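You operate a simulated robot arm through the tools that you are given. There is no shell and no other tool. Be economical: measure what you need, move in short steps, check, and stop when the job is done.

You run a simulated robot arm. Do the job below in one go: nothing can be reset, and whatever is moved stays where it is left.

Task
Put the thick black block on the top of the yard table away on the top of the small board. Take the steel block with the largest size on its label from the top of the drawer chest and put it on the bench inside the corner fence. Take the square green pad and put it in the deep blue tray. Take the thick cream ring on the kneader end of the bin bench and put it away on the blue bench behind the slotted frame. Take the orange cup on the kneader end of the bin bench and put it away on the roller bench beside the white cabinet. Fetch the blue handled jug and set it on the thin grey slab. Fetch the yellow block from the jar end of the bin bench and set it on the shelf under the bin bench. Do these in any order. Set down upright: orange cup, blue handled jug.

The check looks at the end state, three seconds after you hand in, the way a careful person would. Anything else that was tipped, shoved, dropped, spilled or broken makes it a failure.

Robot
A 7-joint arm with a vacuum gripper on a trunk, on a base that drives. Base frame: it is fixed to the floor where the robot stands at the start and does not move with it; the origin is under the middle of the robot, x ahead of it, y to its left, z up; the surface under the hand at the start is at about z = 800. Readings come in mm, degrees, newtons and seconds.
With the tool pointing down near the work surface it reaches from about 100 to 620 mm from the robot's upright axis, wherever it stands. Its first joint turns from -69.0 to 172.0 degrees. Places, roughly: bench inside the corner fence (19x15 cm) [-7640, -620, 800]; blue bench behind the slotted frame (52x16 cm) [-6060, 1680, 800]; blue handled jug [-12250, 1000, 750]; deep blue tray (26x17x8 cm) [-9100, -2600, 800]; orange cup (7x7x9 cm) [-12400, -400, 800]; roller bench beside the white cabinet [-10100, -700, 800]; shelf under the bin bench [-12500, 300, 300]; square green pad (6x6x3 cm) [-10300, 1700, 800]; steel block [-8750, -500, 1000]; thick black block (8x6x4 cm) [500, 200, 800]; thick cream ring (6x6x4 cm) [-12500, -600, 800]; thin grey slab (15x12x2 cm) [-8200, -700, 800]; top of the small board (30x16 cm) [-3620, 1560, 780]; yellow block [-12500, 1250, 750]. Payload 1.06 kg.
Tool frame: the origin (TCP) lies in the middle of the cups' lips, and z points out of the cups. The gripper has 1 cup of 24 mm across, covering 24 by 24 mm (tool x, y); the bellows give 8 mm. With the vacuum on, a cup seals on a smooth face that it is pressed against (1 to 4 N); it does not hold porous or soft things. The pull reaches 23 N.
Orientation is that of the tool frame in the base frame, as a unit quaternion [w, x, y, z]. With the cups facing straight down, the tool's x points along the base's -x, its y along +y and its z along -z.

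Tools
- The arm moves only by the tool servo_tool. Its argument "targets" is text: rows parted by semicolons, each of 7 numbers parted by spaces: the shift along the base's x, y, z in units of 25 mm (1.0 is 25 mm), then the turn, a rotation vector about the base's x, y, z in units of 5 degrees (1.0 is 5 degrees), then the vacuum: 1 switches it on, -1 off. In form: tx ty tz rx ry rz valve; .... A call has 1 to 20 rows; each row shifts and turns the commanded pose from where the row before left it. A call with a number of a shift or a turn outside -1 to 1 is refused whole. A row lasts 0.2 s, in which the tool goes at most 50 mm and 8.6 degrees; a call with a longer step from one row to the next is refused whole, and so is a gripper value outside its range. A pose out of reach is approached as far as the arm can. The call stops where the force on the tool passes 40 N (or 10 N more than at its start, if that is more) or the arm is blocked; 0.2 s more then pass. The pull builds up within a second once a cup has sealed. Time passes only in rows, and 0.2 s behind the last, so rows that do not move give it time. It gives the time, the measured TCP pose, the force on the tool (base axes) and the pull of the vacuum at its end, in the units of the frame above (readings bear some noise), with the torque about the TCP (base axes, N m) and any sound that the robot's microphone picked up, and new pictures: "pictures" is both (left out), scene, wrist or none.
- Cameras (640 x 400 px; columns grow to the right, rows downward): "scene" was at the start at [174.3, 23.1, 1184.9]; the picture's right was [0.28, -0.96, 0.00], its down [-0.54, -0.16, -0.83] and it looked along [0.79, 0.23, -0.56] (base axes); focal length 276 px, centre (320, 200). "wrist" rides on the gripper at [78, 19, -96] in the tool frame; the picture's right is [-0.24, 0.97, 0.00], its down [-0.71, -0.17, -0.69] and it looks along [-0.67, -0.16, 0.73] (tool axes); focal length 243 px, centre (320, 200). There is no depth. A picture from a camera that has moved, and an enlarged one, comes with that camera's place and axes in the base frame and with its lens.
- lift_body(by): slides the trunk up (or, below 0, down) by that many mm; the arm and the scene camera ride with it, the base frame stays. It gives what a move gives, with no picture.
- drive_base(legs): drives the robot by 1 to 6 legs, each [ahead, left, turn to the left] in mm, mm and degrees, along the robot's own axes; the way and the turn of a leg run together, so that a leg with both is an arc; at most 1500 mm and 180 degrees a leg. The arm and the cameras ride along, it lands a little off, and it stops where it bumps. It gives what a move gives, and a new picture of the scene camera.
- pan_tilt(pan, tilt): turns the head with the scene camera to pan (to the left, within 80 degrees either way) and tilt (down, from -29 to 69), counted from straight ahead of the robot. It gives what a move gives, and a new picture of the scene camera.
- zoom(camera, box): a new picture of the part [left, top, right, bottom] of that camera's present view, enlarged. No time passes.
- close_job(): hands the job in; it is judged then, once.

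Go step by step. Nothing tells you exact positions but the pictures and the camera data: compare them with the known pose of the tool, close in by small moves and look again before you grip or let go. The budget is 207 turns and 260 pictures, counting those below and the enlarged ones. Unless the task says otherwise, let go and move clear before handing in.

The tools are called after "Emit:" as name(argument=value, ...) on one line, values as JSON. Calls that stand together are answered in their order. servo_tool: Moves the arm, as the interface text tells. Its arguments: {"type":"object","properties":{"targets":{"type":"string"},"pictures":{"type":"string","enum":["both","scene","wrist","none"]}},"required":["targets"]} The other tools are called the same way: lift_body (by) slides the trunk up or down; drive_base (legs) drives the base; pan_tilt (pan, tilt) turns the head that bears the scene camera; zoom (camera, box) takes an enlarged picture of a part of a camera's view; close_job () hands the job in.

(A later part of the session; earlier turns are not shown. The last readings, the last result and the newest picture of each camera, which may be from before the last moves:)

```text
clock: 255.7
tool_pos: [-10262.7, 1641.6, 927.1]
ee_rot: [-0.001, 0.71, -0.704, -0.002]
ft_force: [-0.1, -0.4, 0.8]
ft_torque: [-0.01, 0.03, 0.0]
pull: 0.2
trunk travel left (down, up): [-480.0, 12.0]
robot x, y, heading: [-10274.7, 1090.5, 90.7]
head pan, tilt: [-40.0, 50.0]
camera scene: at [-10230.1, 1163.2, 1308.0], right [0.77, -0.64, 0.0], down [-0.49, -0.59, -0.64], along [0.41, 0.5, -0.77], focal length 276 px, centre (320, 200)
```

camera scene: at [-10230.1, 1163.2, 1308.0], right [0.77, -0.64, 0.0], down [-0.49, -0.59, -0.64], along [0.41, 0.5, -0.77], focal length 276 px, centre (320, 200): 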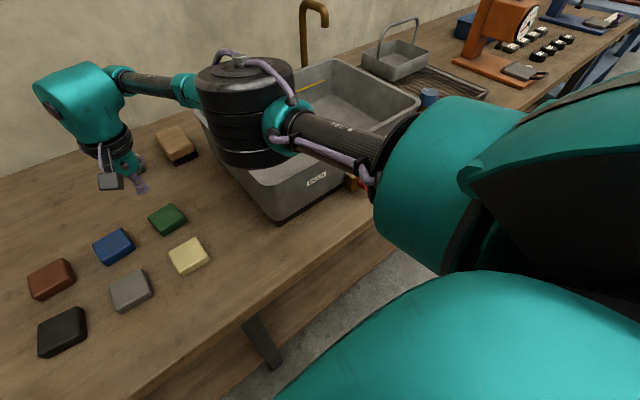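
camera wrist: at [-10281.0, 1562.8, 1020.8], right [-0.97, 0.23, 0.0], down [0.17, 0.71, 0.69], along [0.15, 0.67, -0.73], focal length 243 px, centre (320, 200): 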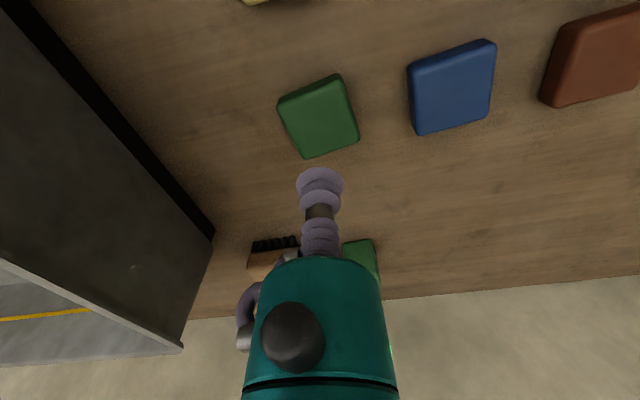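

The elbow drum is close above the tank. Shifting the base 170 mm left so that the elbow stays clear, then returning the tool over the pad.

Emit:
drive_base(legs=[[0, 170, -0.5]])

Emit:
servo_tool(targets="0.97 0 0 0 0 0 -1;0.97 0 0 0 0 0 -1;0.97 0 0 0 0 0 -1;0.97 0 0 0 0 0 -1;0.97 0 0 0 0 0 -1;0.97 0 0 0 0 0 -1;0.97 0 0 0 0 0 -1;0 0 0 0 0 0 -1")

```text
clock: 257.8
tool_pos: [-10430.2, 1639.7, 927.4]
ee_rot: [0.0, -0.707, 0.707, 0.002]
ft_force: [0.0, 0.9, -0.2]
ft_torque: [-0.01, -0.01, 0.0]
pull: 0.1
trunk travel left (down, up): [-480.0, 12.0]
robot x, y, heading: [-10451.3, 1085.4, 90.1]
head pan, tilt: [-40.0, 50.0]
camera scene: at [-10401.0, 1162.1, 1307.9], right [0.77, -0.64, 0.0], down [-0.49, -0.59, -0.64], along [0.41, 0.49, -0.77], focal length 276 px, centre (320, 200)
```

scene: 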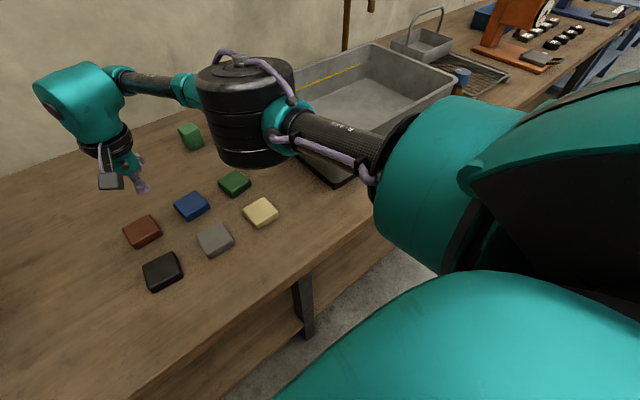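

```text
clock: 259.6
tool_pos: [-10257.7, 1639.4, 927.2]
ee_rot: [0.0, 0.707, -0.707, -0.001]
ft_force: [-0.4, 0.2, 0.3]
ft_torque: [0.01, -0.01, -0.01]
pull: 0.0
trunk travel left (down, up): [-480.0, 12.0]
robot x, y, heading: [-10451.2, 1090.6, 89.8]
head pan, tilt: [-40.0, 50.0]
camera scene: at [-10400.8, 1162.1, 1307.9], right [0.77, -0.64, 0.0], down [-0.49, -0.59, -0.64], along [0.41, 0.49, -0.77], focal length 276 px, centre (320, 200)
camera wrist: at [-10277.6, 1561.0, 1021.3], right [-0.97, 0.23, 0.0], down [0.17, 0.71, 0.69], along [0.16, 0.67, -0.73], focal length 243 px, centre (320, 200)
```

scene: 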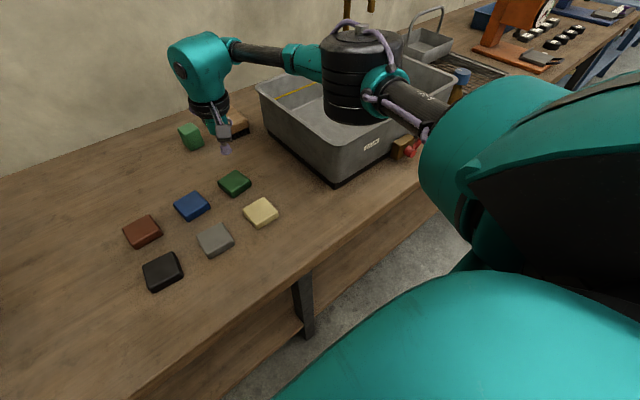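
wrist: 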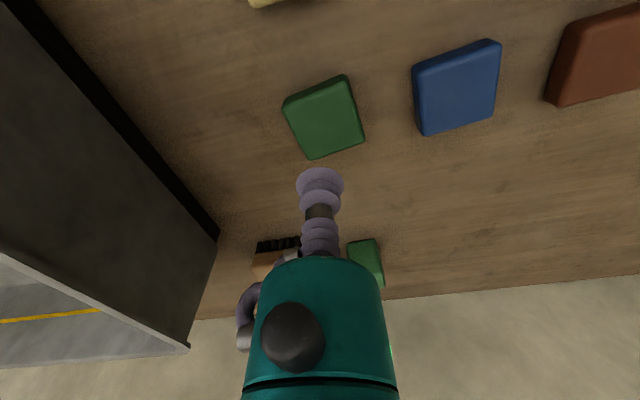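

Clear now. Pad centre at (-10260, 1647). Descending with vacuum.

Emit:
servo_tool(targets="-0.08 0.3 -1 0 0 0 1;0 0 -1 0 0 0 1;0 0 -0.8 0 0 0 1;0 0 -0.5 0 0 0 1;0 0 -0.3 0 0 0 1;0 0 -0.2 0 0 0 1;0 0 -0.1 0 0 0 1;0 0 0 0 0 0 1;0 0 0 0 0 0 1;0 0 0 0 0 0 1")

```text
clock: 261.8
tool_pos: [-10264.6, 1642.9, 830.7]
ee_rot: [0.001, -0.707, 0.708, 0.003]
ft_force: [0.1, 0.1, -0.6]
ft_torque: [-0.02, -0.02, -0.01]
pull: 0.0
out of reach, approached as far as the arm can: row 5
trunk travel left (down, up): [-480.0, 12.0]
robot x, y, heading: [-10447.1, 1090.4, 90.1]
head pan, tilt: [-40.0, 50.0]
camera scene: at [-10400.7, 1162.1, 1307.9], right [0.77, -0.64, 0.0], down [-0.49, -0.59, -0.64], along [0.41, 0.49, -0.77], focal length 276 px, centre (320, 200)
camera wrist: at [-10282.4, 1564.2, 925.6], right [-0.97, 0.24, 0.0], down [0.17, 0.71, 0.69], along [0.16, 0.67, -0.73], focal length 243 px, centre (320, 200)
```

scene: 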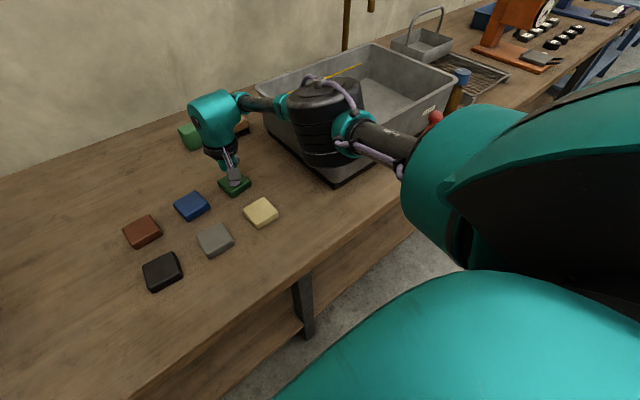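
wrist: 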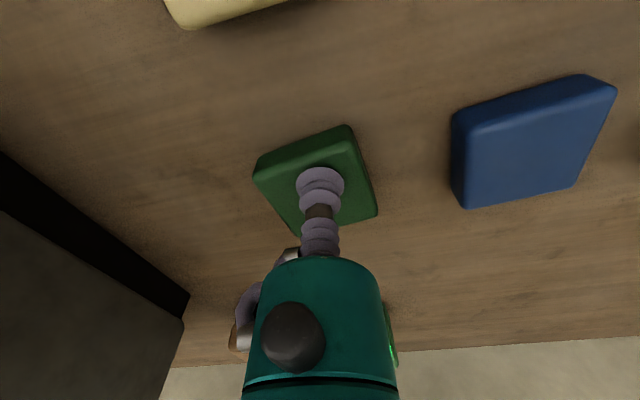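

Just short of reach; lowering the trunk a few mm to make contact.

Emit:
lift_body(by=-6)

Emit:
servo_tool(targets="0 0 0 0 0 0 1;0 0 0 0 0 0 1;0 0 0 0 0 0 1", pictures="none")

```text
clock: 262.4
tool_pos: [-10263.9, 1644.6, 821.3]
ee_rot: [0.0, 0.708, -0.707, -0.001]
ft_force: [-0.5, 0.3, 0.4]
ft_torque: [-0.03, -0.01, 0.02]
pull: 23.1
trunk travel left (down, up): [-474.0, 18.0]
robot x, y, heading: [-10447.9, 1086.4, 89.8]
head pan, tilt: [-40.0, 50.0]
```

```text
clock: 263.2
tool_pos: [-10262.4, 1644.1, 823.7]
ee_rot: [0.001, -0.707, 0.707, 0.001]
ft_force: [0.7, 0.5, -0.6]
ft_torque: [-0.01, 0.0, -0.03]
pull: 23.1
trunk travel left (down, up): [-474.0, 18.0]
robot x, y, heading: [-10448.6, 1087.9, 90.0]
head pan, tilt: [-40.0, 50.0]
```

Sealed on the pad. Lifting and retracting.

Emit:
servo_tool(targets="0 0 0.4 0 0 0 1;0 0 0.8 0 0 0 1;0 0 1 0 0 0 1;0 0 1 0 0 0 1;0 0 1 0 0 0 1;0 0 1 0 0 0 1;0 0 1 0 0 0 1;-1 0 1 0 0 0 1;-1 -1 1 0 0 0 1;-1 -1 1 0 0 0 1;-1 -1 1 0 0 0 1;-1 -1 0 0 0 0 1;-1 -1 0 0 0 0 1;0 -1 0 0 0 0 1;0 -1 0 0 0 0 1;0 -1 0 0 0 0 1;0 -1 0 0 0 0 1;0 0 0 0 0 0 1", pictures="wrist")

Emit:
drive_base(legs=[[-400, 0, 0], [0, 0, 90]])

Emit:
pan_tilt(pan=20, tilt=25)

```text
clock: 267.0
tool_pos: [-10413.6, 1420.8, 1078.8]
ee_rot: [0.0, -0.707, 0.708, 0.001]
ft_force: [-0.5, -0.1, -0.8]
ft_torque: [-0.03, 0.01, 0.0]
pull: 22.9
trunk travel left (down, up): [-474.0, 18.0]
robot x, y, heading: [-10450.9, 1088.6, 89.8]
head pan, tilt: [-40.0, 50.0]
camera wrist: at [-10431.5, 1340.8, 1173.5], right [-0.97, 0.24, 0.0], down [0.17, 0.71, 0.69], along [0.16, 0.67, -0.73], focal length 243 px, centre (320, 200)
```

wrist: 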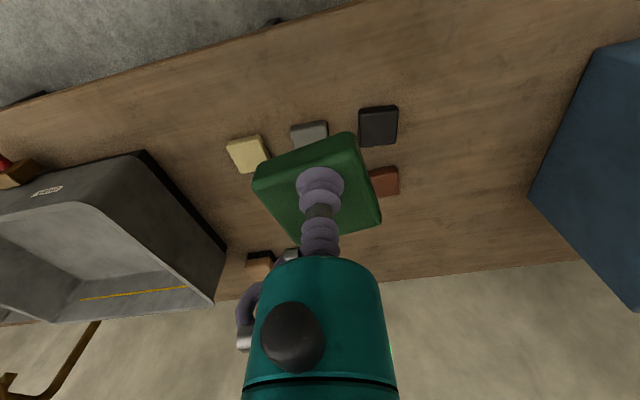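

```text
clock: 273.4
tool_pos: [-10779.1, 710.0, 1079.0]
ee_rot: [0.001, 1.0, 0.016, -0.001]
ft_force: [0.3, -0.8, -0.6]
ft_torque: [0.01, -0.06, -0.03]
pull: 22.6
trunk travel left (down, up): [-474.0, 18.0]
robot x, y, heading: [-10446.5, 686.7, -178.4]
head pan, tilt: [-40.0, 50.0]
camera scene: at [-10531.7, 729.9, 1301.9], right [0.62, 0.79, 0.0], down [0.6, -0.47, -0.64], along [-0.51, 0.4, -0.77], focal length 276 px, centre (320, 200)
```

scene: 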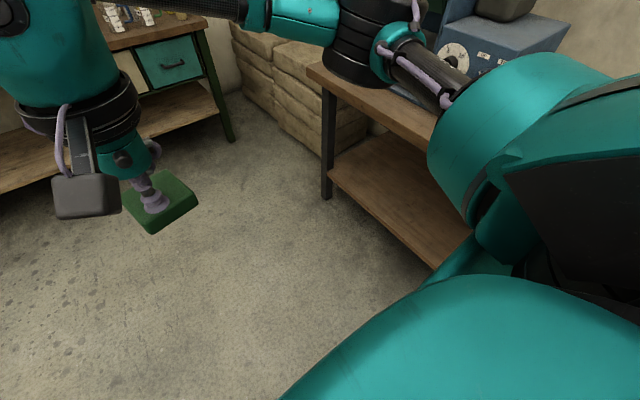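

```text
clock: 274.7
tool_pos: [-10780.4, 709.6, 1079.4]
ee_rot: [0.001, 1.0, 0.015, 0.0]
ft_force: [0.2, -0.1, -1.1]
ft_torque: [0.03, -0.03, -0.02]
pull: 23.0
trunk travel left (down, up): [-474.0, 18.0]
robot x, y, heading: [-10447.2, 687.1, -178.3]
head pan, tilt: [20.0, 25.0]
camera scene: at [-10556.7, 648.1, 1339.3], right [-0.37, 0.93, 0.0], down [0.39, 0.16, -0.91], along [-0.84, -0.34, -0.42], focal length 276 px, centre (320, 200)
```

scene: 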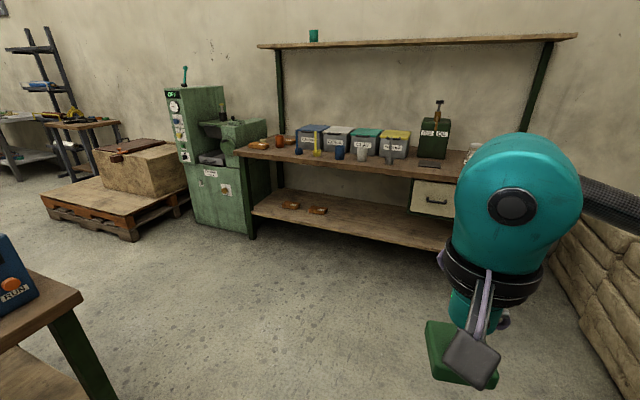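

Going around the -x end of the brown table toward the rack where the blue tray should be.

Emit:
drive_base(legs=[[880, 0, 0], [0, 1300, 0], [0, 950, 0], [0, 0, 88]])

Emit:
pan_tilt(pan=60, tilt=15)

```text
clock: 302.6
tool_pos: [-11308.7, -1929.2, 1078.6]
ee_rot: [0.001, 0.719, 0.695, 0.0]
ft_force: [0.3, 0.1, -1.3]
ft_torque: [-0.01, 0.02, 0.04]
pull: 22.5
trunk travel left (down, up): [-474.0, 18.0]
robot x, y, heading: [-11260.5, -1603.7, -92.1]
head pan, tilt: [20.0, 25.0]
camera scene: at [-11235.4, -1711.9, 1339.4], right [-0.95, -0.31, 0.0], down [-0.13, 0.4, -0.91], along [0.28, -0.86, -0.42], focal length 276 px, centre (320, 200)
```

scene: 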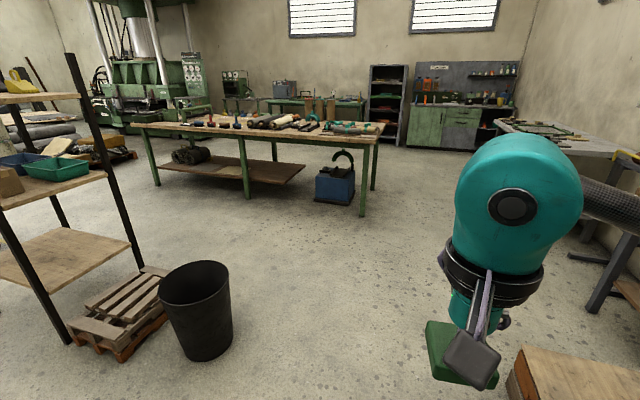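

```text
clock: 303.6
tool_pos: [-11309.6, -1929.5, 1077.9]
ee_rot: [0.002, 0.719, 0.695, -0.001]
ft_force: [1.0, 0.0, -0.9]
ft_torque: [0.03, 0.02, -0.01]
pull: 22.5
trunk travel left (down, up): [-474.0, 18.0]
robot x, y, heading: [-11260.8, -1599.6, -92.1]
head pan, tilt: [60.0, 15.0]
camera scene: at [-11184.8, -1673.7, 1355.6], right [-0.53, -0.85, 0.0], down [-0.22, 0.14, -0.97], along [0.82, -0.51, -0.26], focal length 276 px, centre (320, 200)
```

scene: 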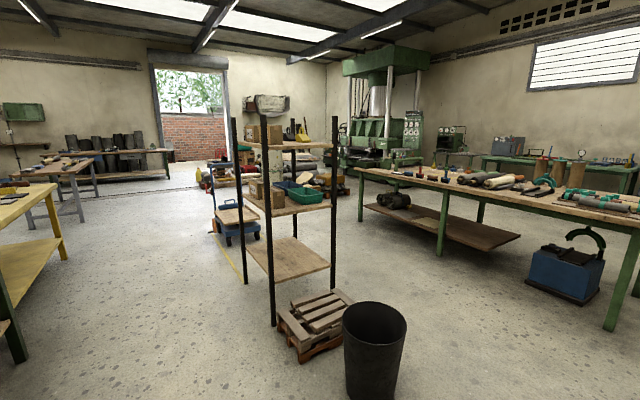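

The blue tray is on the rack's mid shelf near its +x side, about (-9115, -2630). I'll come in from the rack's +x side, facing -x.

Emit:
drive_base(legs=[[0, 1400, 2], [0, 1430, 0], [0, 0, -90], [0, 1050, 0]])

Emit:
pan_tilt(pan=25, tilt=25)

```text
clock: 341.4
tool_pos: [-8736.1, -2607.2, 1078.5]
ee_rot: [0.001, 1.0, 0.001, -0.001]
ft_force: [-0.1, 0.2, -0.8]
ft_torque: [0.02, -0.02, 0.0]
pull: 22.9
trunk travel left (down, up): [-474.0, 18.0]
robot x, y, heading: [-8407.4, -2640.9, -179.8]
head pan, tilt: [60.0, 15.0]
camera scene: at [-8476.2, -2725.6, 1355.6], right [-0.87, 0.5, 0.0], down [0.13, 0.22, -0.97], along [-0.48, -0.84, -0.26], focal length 276 px, centre (320, 200)
```

scene: 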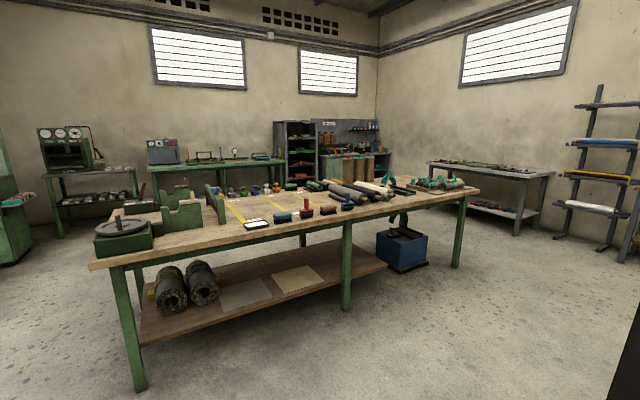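

```text
clock: 342.4
tool_pos: [-8737.5, -2606.8, 1077.6]
ee_rot: [0.001, 1.0, 0.001, -0.001]
ft_force: [0.2, 0.1, -1.5]
ft_torque: [0.0, -0.02, 0.0]
pull: 22.4
trunk travel left (down, up): [-474.0, 18.0]
robot x, y, heading: [-8407.1, -2645.4, -179.9]
head pan, tilt: [25.0, 25.0]
camera scene: at [-8513.1, -2683.8, 1339.4], right [-0.43, 0.91, 0.0], down [0.38, 0.18, -0.91], along [-0.82, -0.39, -0.42], focal length 276 px, centre (320, 200)
```

scene: 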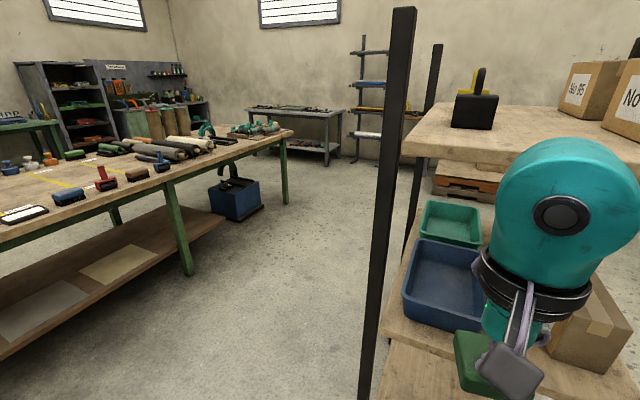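

Tray centre is about (-9135, -2635), under an upper shelf (underside ~1190). I lower the trunk so that the wrist fits between tray rim and shelf, then look again.

Emit:
lift_body(by=-174)

Emit:
pan_tilt(pan=30, tilt=12)

```text
clock: 344.4
tool_pos: [-8736.3, -2607.6, 904.7]
ee_rot: [0.001, 1.0, 0.001, -0.002]
ft_force: [-0.1, 0.7, -1.0]
ft_torque: [0.01, -0.01, -0.03]
pull: 22.9
trunk travel left (down, up): [-300.0, 192.0]
robot x, y, heading: [-8405.3, -2640.8, -180.0]
head pan, tilt: [25.0, 25.0]
```

```text
clock: 345.1
tool_pos: [-8736.5, -2607.2, 904.6]
ee_rot: [0.001, 1.0, 0.001, -0.002]
ft_force: [0.5, 0.5, -1.0]
ft_torque: [0.01, -0.02, -0.04]
pull: 22.8
trunk travel left (down, up): [-300.0, 192.0]
robot x, y, heading: [-8410.2, -2643.0, -179.9]
head pan, tilt: [30.0, 12.0]
camera scene: at [-8589.6, -2691.5, 1171.5], right [-0.5, 0.86, 0.0], down [0.18, 0.1, -0.98], along [-0.85, -0.49, -0.21], focal length 276 px, centre (320, 200)
```

scene: 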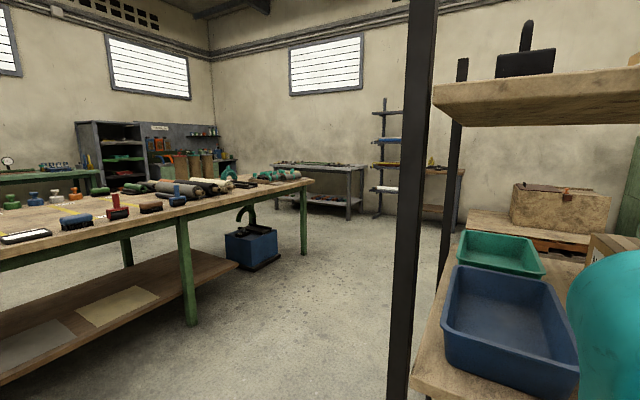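

Tray: x -8980..-9250, y -2715..-2560, rim ~890; shelf underside ~1205. Setting the tool to z≈940 and y≈-2640, then driving in 235 mm.

Emit:
servo_tool(targets="0 -0.65 0.75 0 0 0 1;0 -0.65 0.75 0 0 0 1;0 0 0 0 0 0 1", pictures="none")

Emit:
drive_base(legs=[[235, 0, 0]])

```text
clock: 345.9
tool_pos: [-8737.1, -2638.9, 942.1]
ee_rot: [0.001, 1.0, 0.001, -0.001]
ft_force: [0.1, 0.0, -0.5]
ft_torque: [0.02, -0.06, -0.04]
pull: 23.0
trunk travel left (down, up): [-300.0, 192.0]
robot x, y, heading: [-8409.7, -2642.6, -179.9]
head pan, tilt: [30.0, 12.0]
```

```text
clock: 347.7
tool_pos: [-8970.9, -2639.9, 941.1]
ee_rot: [0.001, 1.0, 0.001, -0.001]
ft_force: [-0.3, 0.9, -0.3]
ft_torque: [-0.01, -0.02, -0.01]
pull: 22.9
trunk travel left (down, up): [-300.0, 192.0]
robot x, y, heading: [-8641.9, -2647.8, -180.0]
head pan, tilt: [30.0, 12.0]
camera scene: at [-8823.2, -2691.6, 1171.5], right [-0.5, 0.87, 0.0], down [0.18, 0.1, -0.98], along [-0.85, -0.49, -0.21], focal length 276 px, centre (320, 200)
```

scene: 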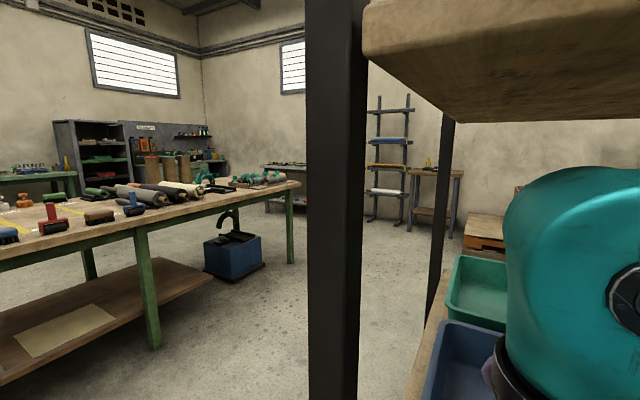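

Clear under the shelf by ~50 mm. Moving the tool inward over the tray.

Emit:
servo_tool(targets="-0.8 0 0 0 0 0 1;-0.8 0 0 0 0 0 1;-0.8 0 0 0 0 0 1;-0.8 0 0 0 0 0 1;-0.8 0 0 0 0 0 1;-0.8 0 0 0 0 0 1;-0.8 0 0 0 0 0 1;0 0 0 0 0 0 1")

```text
clock: 349.5
tool_pos: [-9109.3, -2639.7, 941.9]
ee_rot: [0.001, 1.0, 0.001, -0.001]
ft_force: [-0.2, 0.8, -1.3]
ft_torque: [0.01, -0.03, 0.01]
pull: 22.7
trunk travel left (down, up): [-300.0, 192.0]
robot x, y, heading: [-8639.9, -2645.0, -180.0]
head pan, tilt: [30.0, 12.0]
camera scene: at [-8822.9, -2691.6, 1171.6], right [-0.5, 0.87, 0.0], down [0.18, 0.1, -0.98], along [-0.85, -0.49, -0.21], focal length 276 px, centre (320, 200)
camera wrist: at [-9031.1, -2658.7, 1038.0], right [-0.23, -0.97, 0.0], down [-0.71, 0.17, 0.69], along [-0.67, 0.16, -0.73], focal length 243 px, centre (320, 200)
```

scene: 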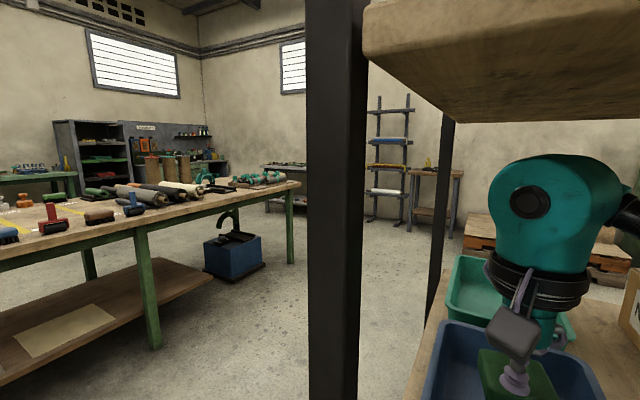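
wrist: 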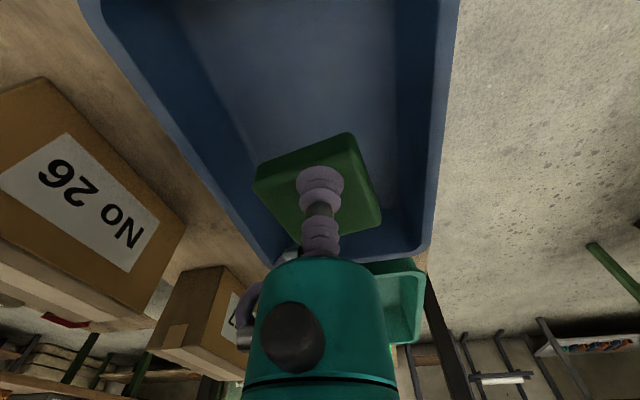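

Pad is centred over the tray. Checking the elbow/forearm clearance over the cartons on the right before lowering.

Emit:
pan_tilt(pan=-25, tilt=30)

```text
clock: 350.7
tool_pos: [-9108.9, -2639.4, 942.9]
ee_rot: [0.0, 1.0, 0.0, 0.0]
ft_force: [-0.5, 0.6, -0.9]
ft_torque: [-0.04, -0.04, -0.03]
pull: 23.6
trunk travel left (down, up): [-300.0, 192.0]
robot x, y, heading: [-8638.1, -2644.1, -180.1]
head pan, tilt: [-25.0, 30.0]
camera scene: at [-8824.2, -2606.9, 1142.5], right [0.42, 0.91, 0.0], down [0.45, -0.21, -0.87], along [-0.79, 0.36, -0.5], focal length 276 px, centre (320, 200)
```

scene: 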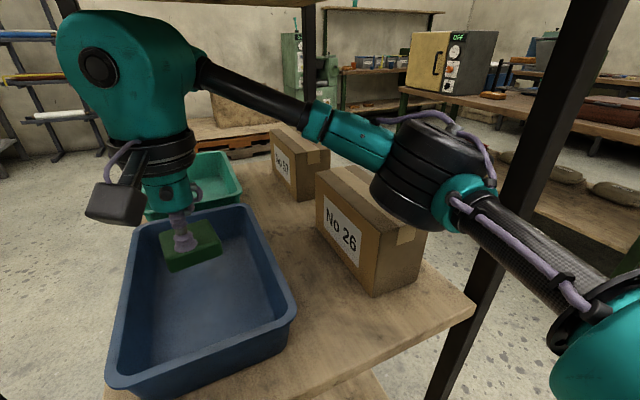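

The elbow drum is close above carton No 26. I'll alternate lowering the tool with raising the trunk so the elbow stays up.

Emit:
servo_tool(targets="0 0 -0.6 0 0 0 1;0 0 -0.6 0 0 0 1;0 0 0 0 0 0 1", pictures="none")

Emit:
lift_body(by=45)

Emit:
servo_tool(targets="0 0 -0.9 0 0 0 1;0 0 -0.9 0 0 0 1;0 0 0 0 0 0 1", pictures="none")

Emit:
lift_body(by=45)

Emit:
servo_tool(targets="0 0 -0.9 0 0 0 1;0 0 -0.9 0 0 0 1;0 0 0 0 0 0 1")

```text
clock: 351.5
tool_pos: [-9109.6, -2640.3, 911.7]
ee_rot: [0.001, 1.0, 0.001, -0.001]
ft_force: [-0.1, 1.0, -1.1]
ft_torque: [-0.01, -0.02, 0.0]
pull: 22.9
trunk travel left (down, up): [-300.0, 192.0]
robot x, y, heading: [-8639.8, -2647.3, -180.2]
head pan, tilt: [-25.0, 30.0]
```

```text
clock: 352.4
tool_pos: [-9110.2, -2640.3, 958.2]
ee_rot: [0.001, 1.0, 0.001, 0.0]
ft_force: [-0.3, -0.2, -1.1]
ft_torque: [-0.01, -0.01, 0.04]
pull: 23.4
trunk travel left (down, up): [-345.0, 147.0]
robot x, y, heading: [-8640.8, -2644.1, -179.8]
head pan, tilt: [-25.0, 30.0]
```

```text
clock: 353.2
tool_pos: [-9110.7, -2641.4, 912.8]
ee_rot: [0.001, 1.0, 0.0, -0.001]
ft_force: [0.1, -0.2, -1.4]
ft_torque: [0.02, 0.03, 0.0]
pull: 22.6
trunk travel left (down, up): [-345.0, 147.0]
robot x, y, heading: [-8640.8, -2640.9, -179.9]
head pan, tilt: [-25.0, 30.0]
```

```text
clock: 354.1
tool_pos: [-9109.2, -2640.1, 957.5]
ee_rot: [0.001, 1.0, 0.001, -0.001]
ft_force: [-0.3, 0.6, -0.3]
ft_torque: [-0.02, -0.02, -0.01]
pull: 22.6
trunk travel left (down, up): [-390.0, 102.0]
robot x, y, heading: [-8640.9, -2640.8, -179.9]
head pan, tilt: [-25.0, 30.0]
```

```text
clock: 354.9
tool_pos: [-9109.8, -2639.2, 910.6]
ee_rot: [0.0, 1.0, 0.001, -0.001]
ft_force: [0.8, 0.3, -1.7]
ft_torque: [0.0, -0.02, -0.02]
pull: 23.0
trunk travel left (down, up): [-390.0, 102.0]
robot x, y, heading: [-8639.6, -2642.5, -180.1]
head pan, tilt: [-25.0, 30.0]
camera scene: at [-8801.0, -2606.8, 1234.5], right [0.42, 0.91, 0.0], down [0.45, -0.21, -0.87], along [-0.79, 0.37, -0.5], focal length 276 px, centre (320, 200)
camera wrist: at [-9031.2, -2658.3, 1007.2], right [-0.23, -0.97, 0.0], down [-0.71, 0.17, 0.69], along [-0.67, 0.16, -0.73], focal length 243 px, centre (320, 200)
```

scene: 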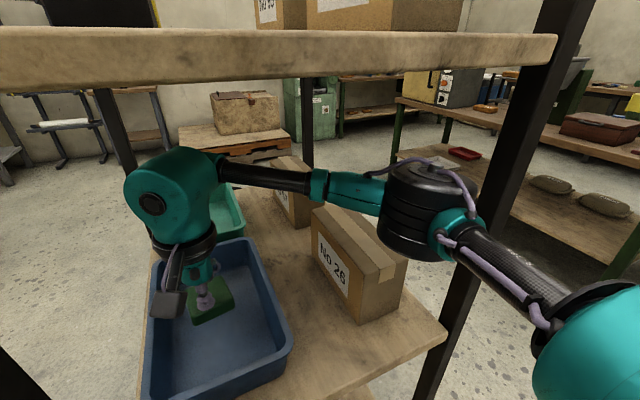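
wrist: 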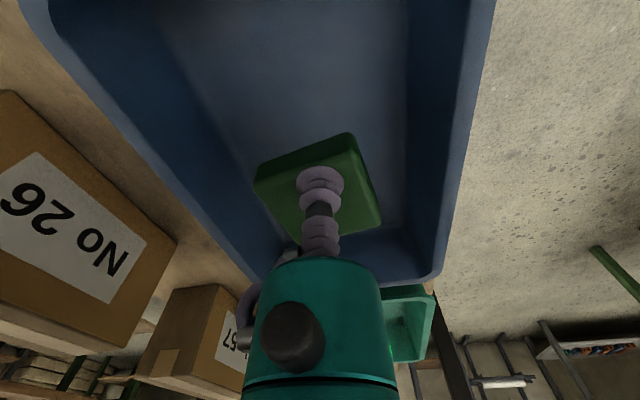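

Elbow is higher now. Lowering the pad into the tray.

Emit:
servo_tool(targets="0 0 -0.7 0 0 0 1;0 0 -0.7 0 0 0 1;0 0 -0.4 0 0 0 1;0 0 -0.2 0 0 0 1;0 0 -0.15 0 0 0 1;0 0 0 0 0 0 1", pictures="none")

Emit:
servo_tool(targets="0 0 -0.1 0 0 0 1;0 0 -0.1 0 0 0 1;0 0 0 0 0 0 1", pictures="both")

```text
clock: 356.3
tool_pos: [-9109.5, -2639.8, 858.0]
ee_rot: [0.001, 1.0, 0.0, -0.001]
ft_force: [0.0, -0.3, -1.1]
ft_torque: [0.02, -0.03, -0.01]
pull: 22.6
trunk travel left (down, up): [-390.0, 102.0]
robot x, y, heading: [-8638.9, -2645.1, -180.2]
head pan, tilt: [-25.0, 30.0]
```

```text
clock: 357.1
tool_pos: [-9110.3, -2639.7, 853.1]
ee_rot: [0.001, 1.0, 0.0, -0.001]
ft_force: [0.7, 0.1, -1.3]
ft_torque: [-0.03, -0.01, -0.02]
pull: 23.1
trunk travel left (down, up): [-390.0, 102.0]
robot x, y, heading: [-8640.8, -2641.6, -180.0]
head pan, tilt: [-25.0, 30.0]
camera scene: at [-8801.0, -2606.8, 1234.5], right [0.42, 0.91, 0.0], down [0.45, -0.21, -0.87], along [-0.79, 0.37, -0.5], focal length 276 px, centre (320, 200)
camera wrist: at [-9031.6, -2658.8, 948.3], right [-0.23, -0.97, 0.0], down [-0.71, 0.17, 0.69], along [-0.67, 0.16, -0.73], focal length 243 px, centre (320, 200)
```

scene: 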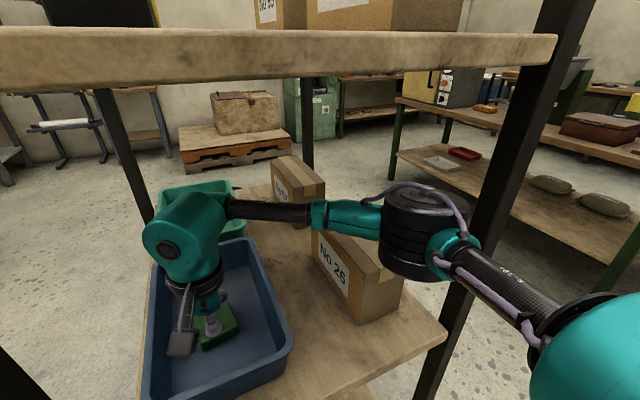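
wrist: 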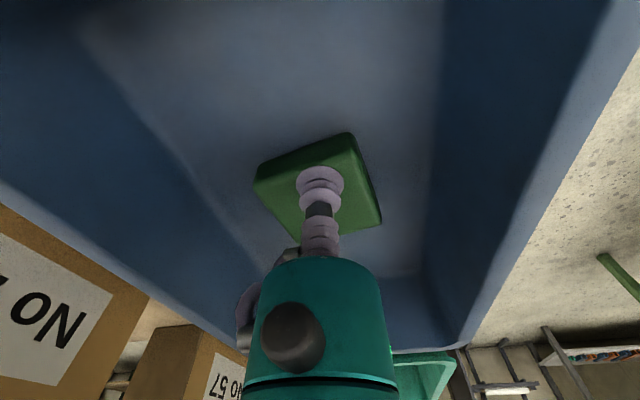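

Emit:
servo_tool(targets="0 0 -0.1 0 0 0 1;0 0 -0.1 0 0 0 1;0 0 0 0 0 0 1", pictures="none")

Emit:
servo_tool(targets="0 0 -0.1 0 0 0 1;0 0 -0.1 0 0 0 1;0 0 0 0 0 0 1", pictures="none")

```text
clock: 357.9
tool_pos: [-9110.3, -2640.5, 849.6]
ee_rot: [0.002, 1.0, -0.001, -0.003]
ft_force: [-2.6, -0.2, 16.1]
ft_torque: [0.04, 0.07, -0.01]
pull: 23.0
trunk travel left (down, up): [-390.0, 102.0]
robot x, y, heading: [-8638.2, -2644.4, -180.3]
head pan, tilt: [-25.0, 30.0]
```

```text
clock: 358.7
tool_pos: [-9109.6, -2640.2, 843.9]
ee_rot: [0.001, 1.0, 0.0, -0.002]
ft_force: [-4.3, -0.1, 17.7]
ft_torque: [0.05, 0.02, -0.01]
pull: 22.6
trunk travel left (down, up): [-390.0, 102.0]
robot x, y, heading: [-8641.3, -2646.2, -179.9]
head pan, tilt: [-25.0, 30.0]
```

Contact. Releasing, rising to z≈935 and retracting.

Emit:
servo_tool(targets="0 0 0.15 0 0 0 1;0 0 0 0 0 0 -1;0 0 0 0 0 0 -1;0 0 0 0 0 0 -1;0 0 0 0 0 0 -1;0 0 0.5 0 0 0 -1;0 0 0.8 0 0 0 -1;0 0 0.8 0 0 0 -1;0 0 0.8 0 0 0 -1;0 0 0.5 0 0 0 -1;1 0 0 0 0 0 -1;1 0 0 0 0 0 -1;1 0 0 0 0 0 -1;1 0 0 0 0 0 -1;1 0 0 0 0 0 -1;1 0 0 0 0 0 -1;0 0 0 0 0 0 -1", pictures="wrist")

Emit:
drive_base(legs=[[-300, 0, 0]])

```text
clock: 362.3
tool_pos: [-8960.0, -2638.4, 931.8]
ee_rot: [0.001, 1.0, 0.0, -0.001]
ft_force: [0.9, -0.1, -0.8]
ft_torque: [-0.03, 0.0, 0.01]
pull: 0.1
trunk travel left (down, up): [-390.0, 102.0]
robot x, y, heading: [-8642.4, -2640.9, -180.2]
head pan, tilt: [-25.0, 30.0]
camera wrist: at [-8880.2, -2657.2, 1026.7], right [-0.23, -0.97, 0.0], down [-0.71, 0.17, 0.69], along [-0.67, 0.16, -0.73], focal length 243 px, centre (320, 200)
```

wrist: 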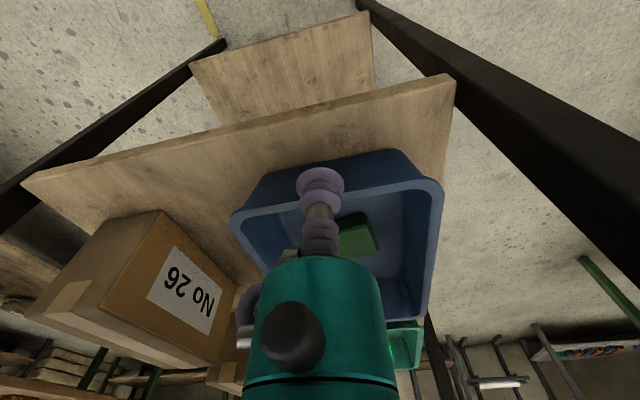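

```text
clock: 364.1
tool_pos: [-8717.8, -2638.8, 931.3]
ee_rot: [0.001, 1.0, 0.003, -0.001]
ft_force: [0.3, 0.5, 0.0]
ft_torque: [-0.01, -0.03, 0.0]
pull: 0.0
trunk travel left (down, up): [-390.0, 102.0]
robot x, y, heading: [-8399.2, -2642.6, -179.7]
head pan, tilt: [-25.0, 30.0]
stopped in leg 1: the robot was blocked; the commanded pose is now the measured one
camera scene: at [-8561.0, -2606.6, 1234.3], right [0.42, 0.91, 0.0], down [0.46, -0.21, -0.87], along [-0.79, 0.36, -0.5], focal length 276 px, centre (320, 200)
```

scene: 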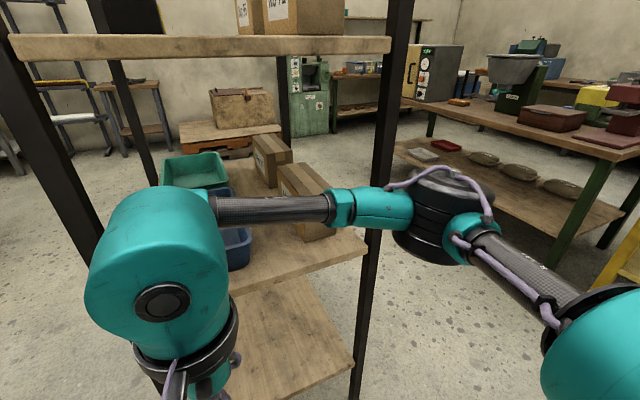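

Pad sits in the tray. Something blocks behind, so I step forward, sidestep to the lane, and head -x, looking at the roller bench on the way.

Emit:
drive_base(legs=[[20, 0, 0], [0, -1000, 0]])

Emit:
pan_tilt(pan=80, tilt=30)

```text
clock: 373.5
tool_pos: [-8750.4, -1648.5, 932.1]
ee_rot: [0.001, 1.0, 0.012, -0.001]
ft_force: [-0.3, -0.5, -0.1]
ft_torque: [-0.03, 0.03, 0.0]
pull: 0.1
trunk travel left (down, up): [-390.0, 102.0]
robot x, y, heading: [-8432.7, -1646.5, -178.6]
head pan, tilt: [-25.0, 30.0]
camera scene: at [-8593.1, -1614.1, 1234.5], right [0.4, 0.92, 0.0], down [0.46, -0.2, -0.87], along [-0.79, 0.35, -0.5], focal length 276 px, centre (320, 200)
```

scene: 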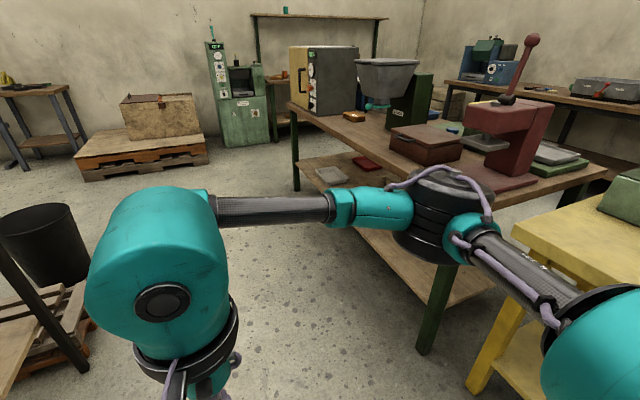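

```text
clock: 375.4
tool_pos: [-8749.8, -1648.9, 931.6]
ee_rot: [0.0, 1.0, 0.012, -0.001]
ft_force: [0.4, -0.1, -1.1]
ft_torque: [-0.03, -0.01, 0.0]
pull: 0.1
trunk travel left (down, up): [-390.0, 102.0]
robot x, y, heading: [-8430.0, -1648.2, -178.9]
head pan, tilt: [80.0, 30.0]
camera scene: at [-8524.2, -1740.0, 1234.5], right [-0.99, 0.15, 0.0], down [0.08, 0.49, -0.87], along [-0.13, -0.86, -0.5], focal length 276 px, centre (320, 200)
```

scene: 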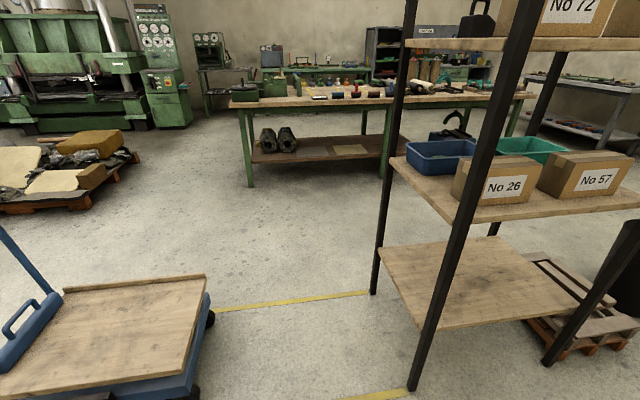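

Driving down the lane to x≈-9950 to view the roller bench from this side.

Emit:
drive_base(legs=[[1500, 0, -1]])

Emit:
pan_tilt(pan=-70, tilt=15)

```text
clock: 382.8
tool_pos: [-10256.0, -1681.2, 931.6]
ee_rot: [0.001, 1.0, 0.012, -0.001]
ft_force: [0.3, 0.0, 0.8]
ft_torque: [-0.01, -0.03, -0.01]
pull: 0.1
trunk travel left (down, up): [-390.0, 102.0]
robot x, y, heading: [-9936.1, -1678.5, -178.7]
head pan, tilt: [80.0, 30.0]
camera scene: at [-10030.3, -1772.1, 1234.5], right [-0.99, 0.15, 0.0], down [0.08, 0.49, -0.87], along [-0.13, -0.86, -0.5], focal length 276 px, centre (320, 200)
```

scene: 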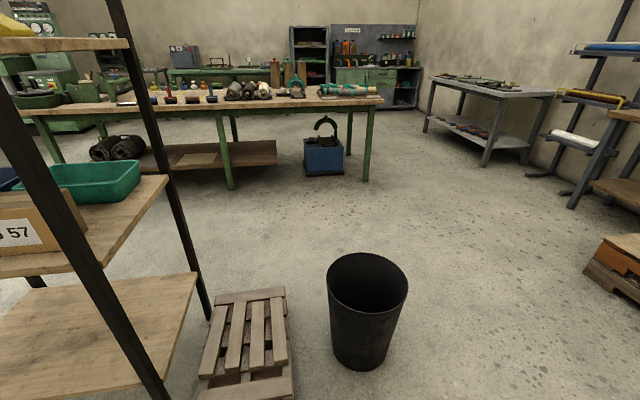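

```text
clock: 385.2
tool_pos: [-10256.1, -1681.5, 932.1]
ee_rot: [0.001, 1.0, 0.013, -0.001]
ft_force: [0.4, -1.1, -0.5]
ft_torque: [-0.01, 0.0, 0.01]
pull: 0.0
trunk travel left (down, up): [-390.0, 102.0]
robot x, y, heading: [-9936.3, -1681.6, -178.5]
head pan, tilt: [-70.0, 15.0]
camera scene: at [-10050.3, -1595.6, 1258.7], right [0.93, 0.36, 0.0], down [0.09, -0.24, -0.97], along [-0.35, 0.9, -0.26], focal length 276 px, centre (320, 200)
```

scene: 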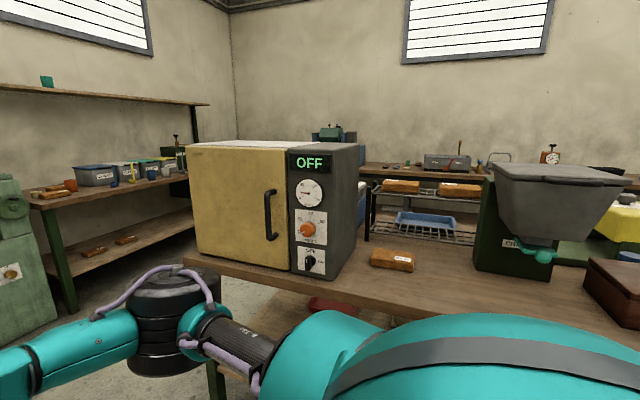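

The free spot beside the white cabinet is about (-10050, -760), right of an orange brick. Now to the bin bench's kneader end.

Emit:
drive_base(legs=[[1300, 0, -1.5], [0, -1230, 0]])

Emit:
pan_tilt(pan=25, tilt=20)

```text
clock: 402.1
tool_pos: [-11578.3, -495.4, 932.5]
ee_rot: [0.001, 1.0, 0.016, -0.001]
ft_force: [-0.2, 0.0, -0.2]
ft_torque: [0.0, -0.02, 0.0]
pull: 0.1
trunk travel left (down, up): [-390.0, 102.0]
robot x, y, heading: [-11256.5, -492.0, -178.3]
head pan, tilt: [-70.0, 15.0]
camera scene: at [-11372.5, -407.9, 1258.7], right [0.93, 0.37, 0.0], down [0.1, -0.24, -0.97], along [-0.36, 0.9, -0.26], focal length 276 px, centre (320, 200)
```

scene: 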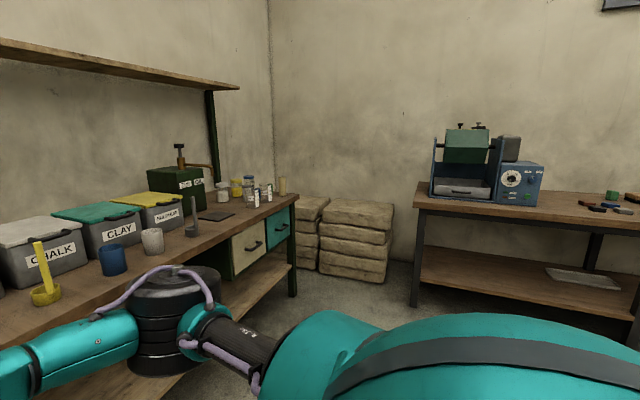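

```text
clock: 403.9
tool_pos: [-11579.5, -495.1, 930.5]
ee_rot: [0.001, 1.0, 0.016, 0.0]
ft_force: [0.3, -0.4, -0.9]
ft_torque: [-0.02, 0.03, 0.03]
pull: 0.1
trunk travel left (down, up): [-390.0, 102.0]
robot x, y, heading: [-11260.3, -492.7, -178.3]
head pan, tilt: [25.0, 20.0]
camera scene: at [-11421.2, -536.5, 1250.6], right [-0.45, 0.89, 0.0], down [0.31, 0.15, -0.94], along [-0.84, -0.42, -0.34], focal length 276 px, centre (320, 200)
```

scene: 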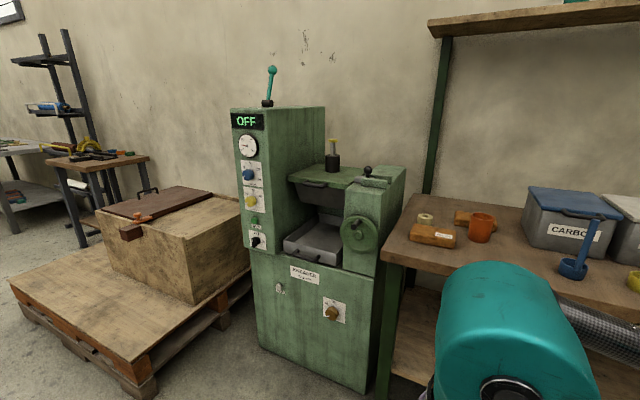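

Zooming on the cup and ring.

Emit:
zoom(camera="scene", box=[390, 190, 520, 271])

```text
4.92 times, centred on (455, 230) of scene
camera zoom: at [-11421.2, -536.5, 1250.6], right [-0.45, 0.89, 0.0], down [0.31, 0.15, -0.94], along [-0.84, -0.42, -0.34], focal length 1361 px, centre (-345, 50)
```

zoom: 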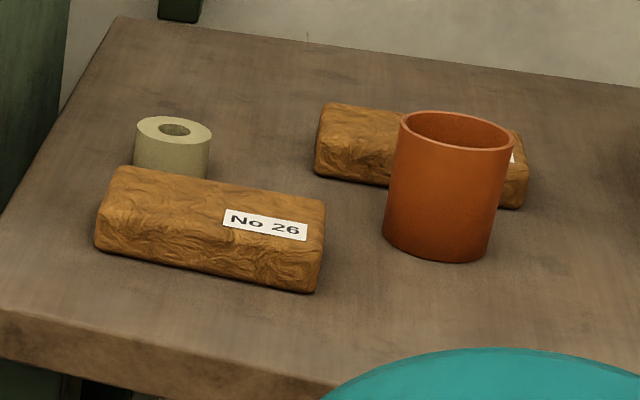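

The cup is open-topped and the ring is narrow, so grips need care. I raise the trunk, drive up to the bench and look from above with the wrist camera.

Emit:
lift_body(by=100)

Emit:
drive_base(legs=[[640, 0, -1.7]])

Emit:
servo_tool(targets="-1 0 0 0 0 0 -1;-1 0 0 0 0 0 -1;-1 0 0 0 0 0 -1;0 0 0 0 0 0 -1")

```text
clock: 405.2
tool_pos: [-11577.9, -495.9, 1032.7]
ee_rot: [0.001, 1.0, 0.017, 0.0]
ft_force: [0.6, 0.0, 0.0]
ft_torque: [0.03, 0.05, -0.02]
pull: 0.0
trunk travel left (down, up): [-490.0, 2.0]
robot x, y, heading: [-11259.2, -494.2, -178.0]
head pan, tilt: [25.0, 20.0]
```

```text
clock: 408.7
tool_pos: [-12207.8, -493.1, 1031.8]
ee_rot: [0.001, 1.0, 0.0, -0.001]
ft_force: [-0.8, 0.0, -0.5]
ft_torque: [0.01, -0.05, 0.01]
pull: 0.0
trunk travel left (down, up): [-490.0, 2.0]
robot x, y, heading: [-11885.2, -497.2, 179.5]
head pan, tilt: [25.0, 20.0]
camera scene: at [-11977.8, -539.9, 1362.6], right [-0.42, 0.91, 0.0], down [0.31, 0.14, -0.94], along [-0.85, -0.39, -0.34], focal length 276 px, centre (320, 200)
```

scene: 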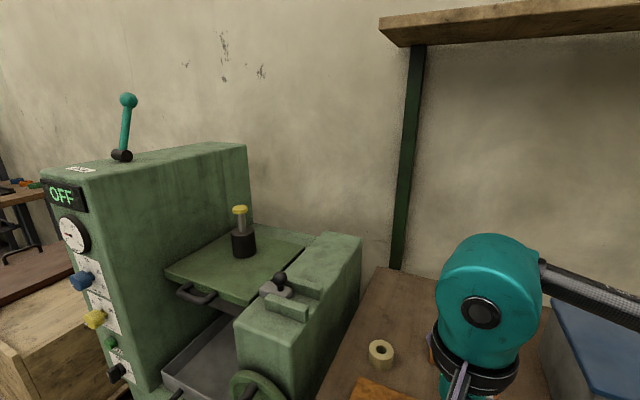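

```text
clock: 409.7
tool_pos: [-12284.2, -493.9, 1031.2]
ee_rot: [0.0, 1.0, 0.0, -0.001]
ft_force: [-1.1, -0.7, 0.4]
ft_torque: [-0.02, 0.04, 0.02]
pull: 0.0
trunk travel left (down, up): [-490.0, 2.0]
robot x, y, heading: [-11889.5, -500.0, 179.9]
head pan, tilt: [25.0, 20.0]
camera scene: at [-11977.3, -539.9, 1362.7], right [-0.42, 0.91, 0.0], down [0.31, 0.14, -0.94], along [-0.85, -0.39, -0.34], focal length 276 px, centre (320, 200)
camera wrist: at [-12204.7, -512.5, 1125.8], right [-0.24, -0.97, 0.0], down [-0.71, 0.17, 0.69], along [-0.67, 0.16, -0.73], focal length 243 px, centre (320, 200)
```

scene: 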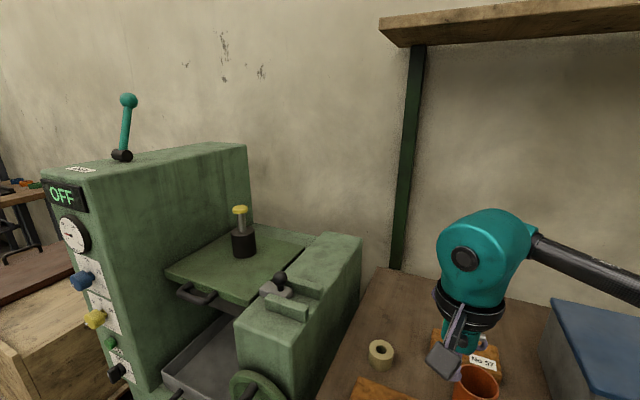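
wrist: 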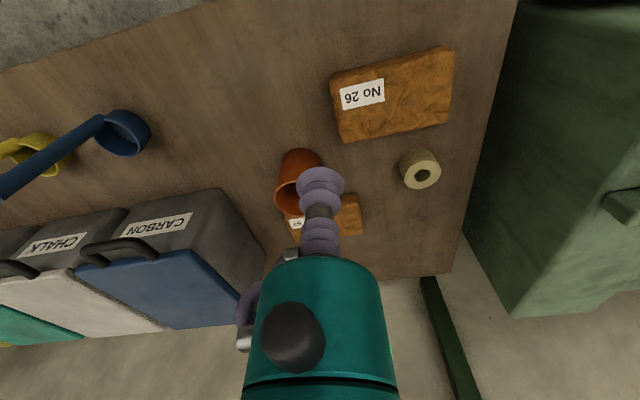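

Emit:
zoom(camera="wrist", box=[260, 120, 460, 245])

Emit:
zoom(camera="scene", box=[340, 310, 500, 400])

```text
3.20 times, centred on (360, 182) of wrist
camera zoom: at [-12204.7, -512.5, 1125.8], right [-0.24, -0.97, 0.0], down [-0.71, 0.17, 0.69], along [-0.67, 0.16, -0.73], focal length 776 px, centre (192, 256)
```

zoom: 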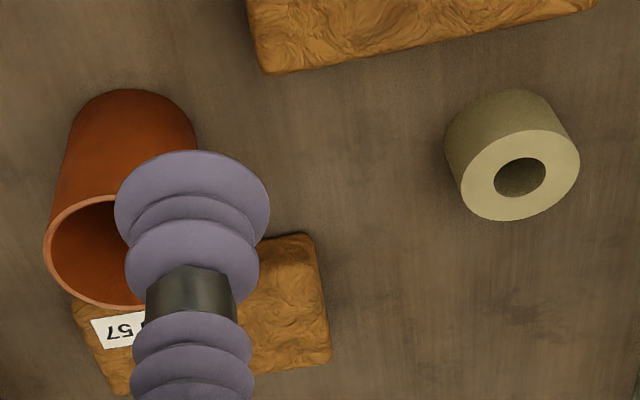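

```text
4.00 times, centred on (420, 355) of scene
camera zoom: at [-11977.3, -539.9, 1362.7], right [-0.42, 0.91, 0.0], down [0.31, 0.14, -0.94], along [-0.85, -0.39, -0.34], focal length 1106 px, centre (-80, -420)
```

zoom: 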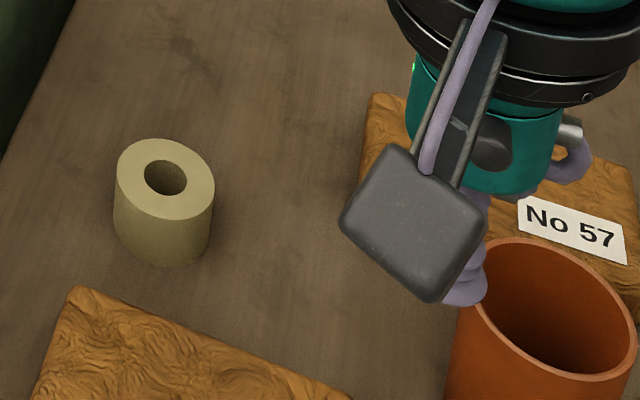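

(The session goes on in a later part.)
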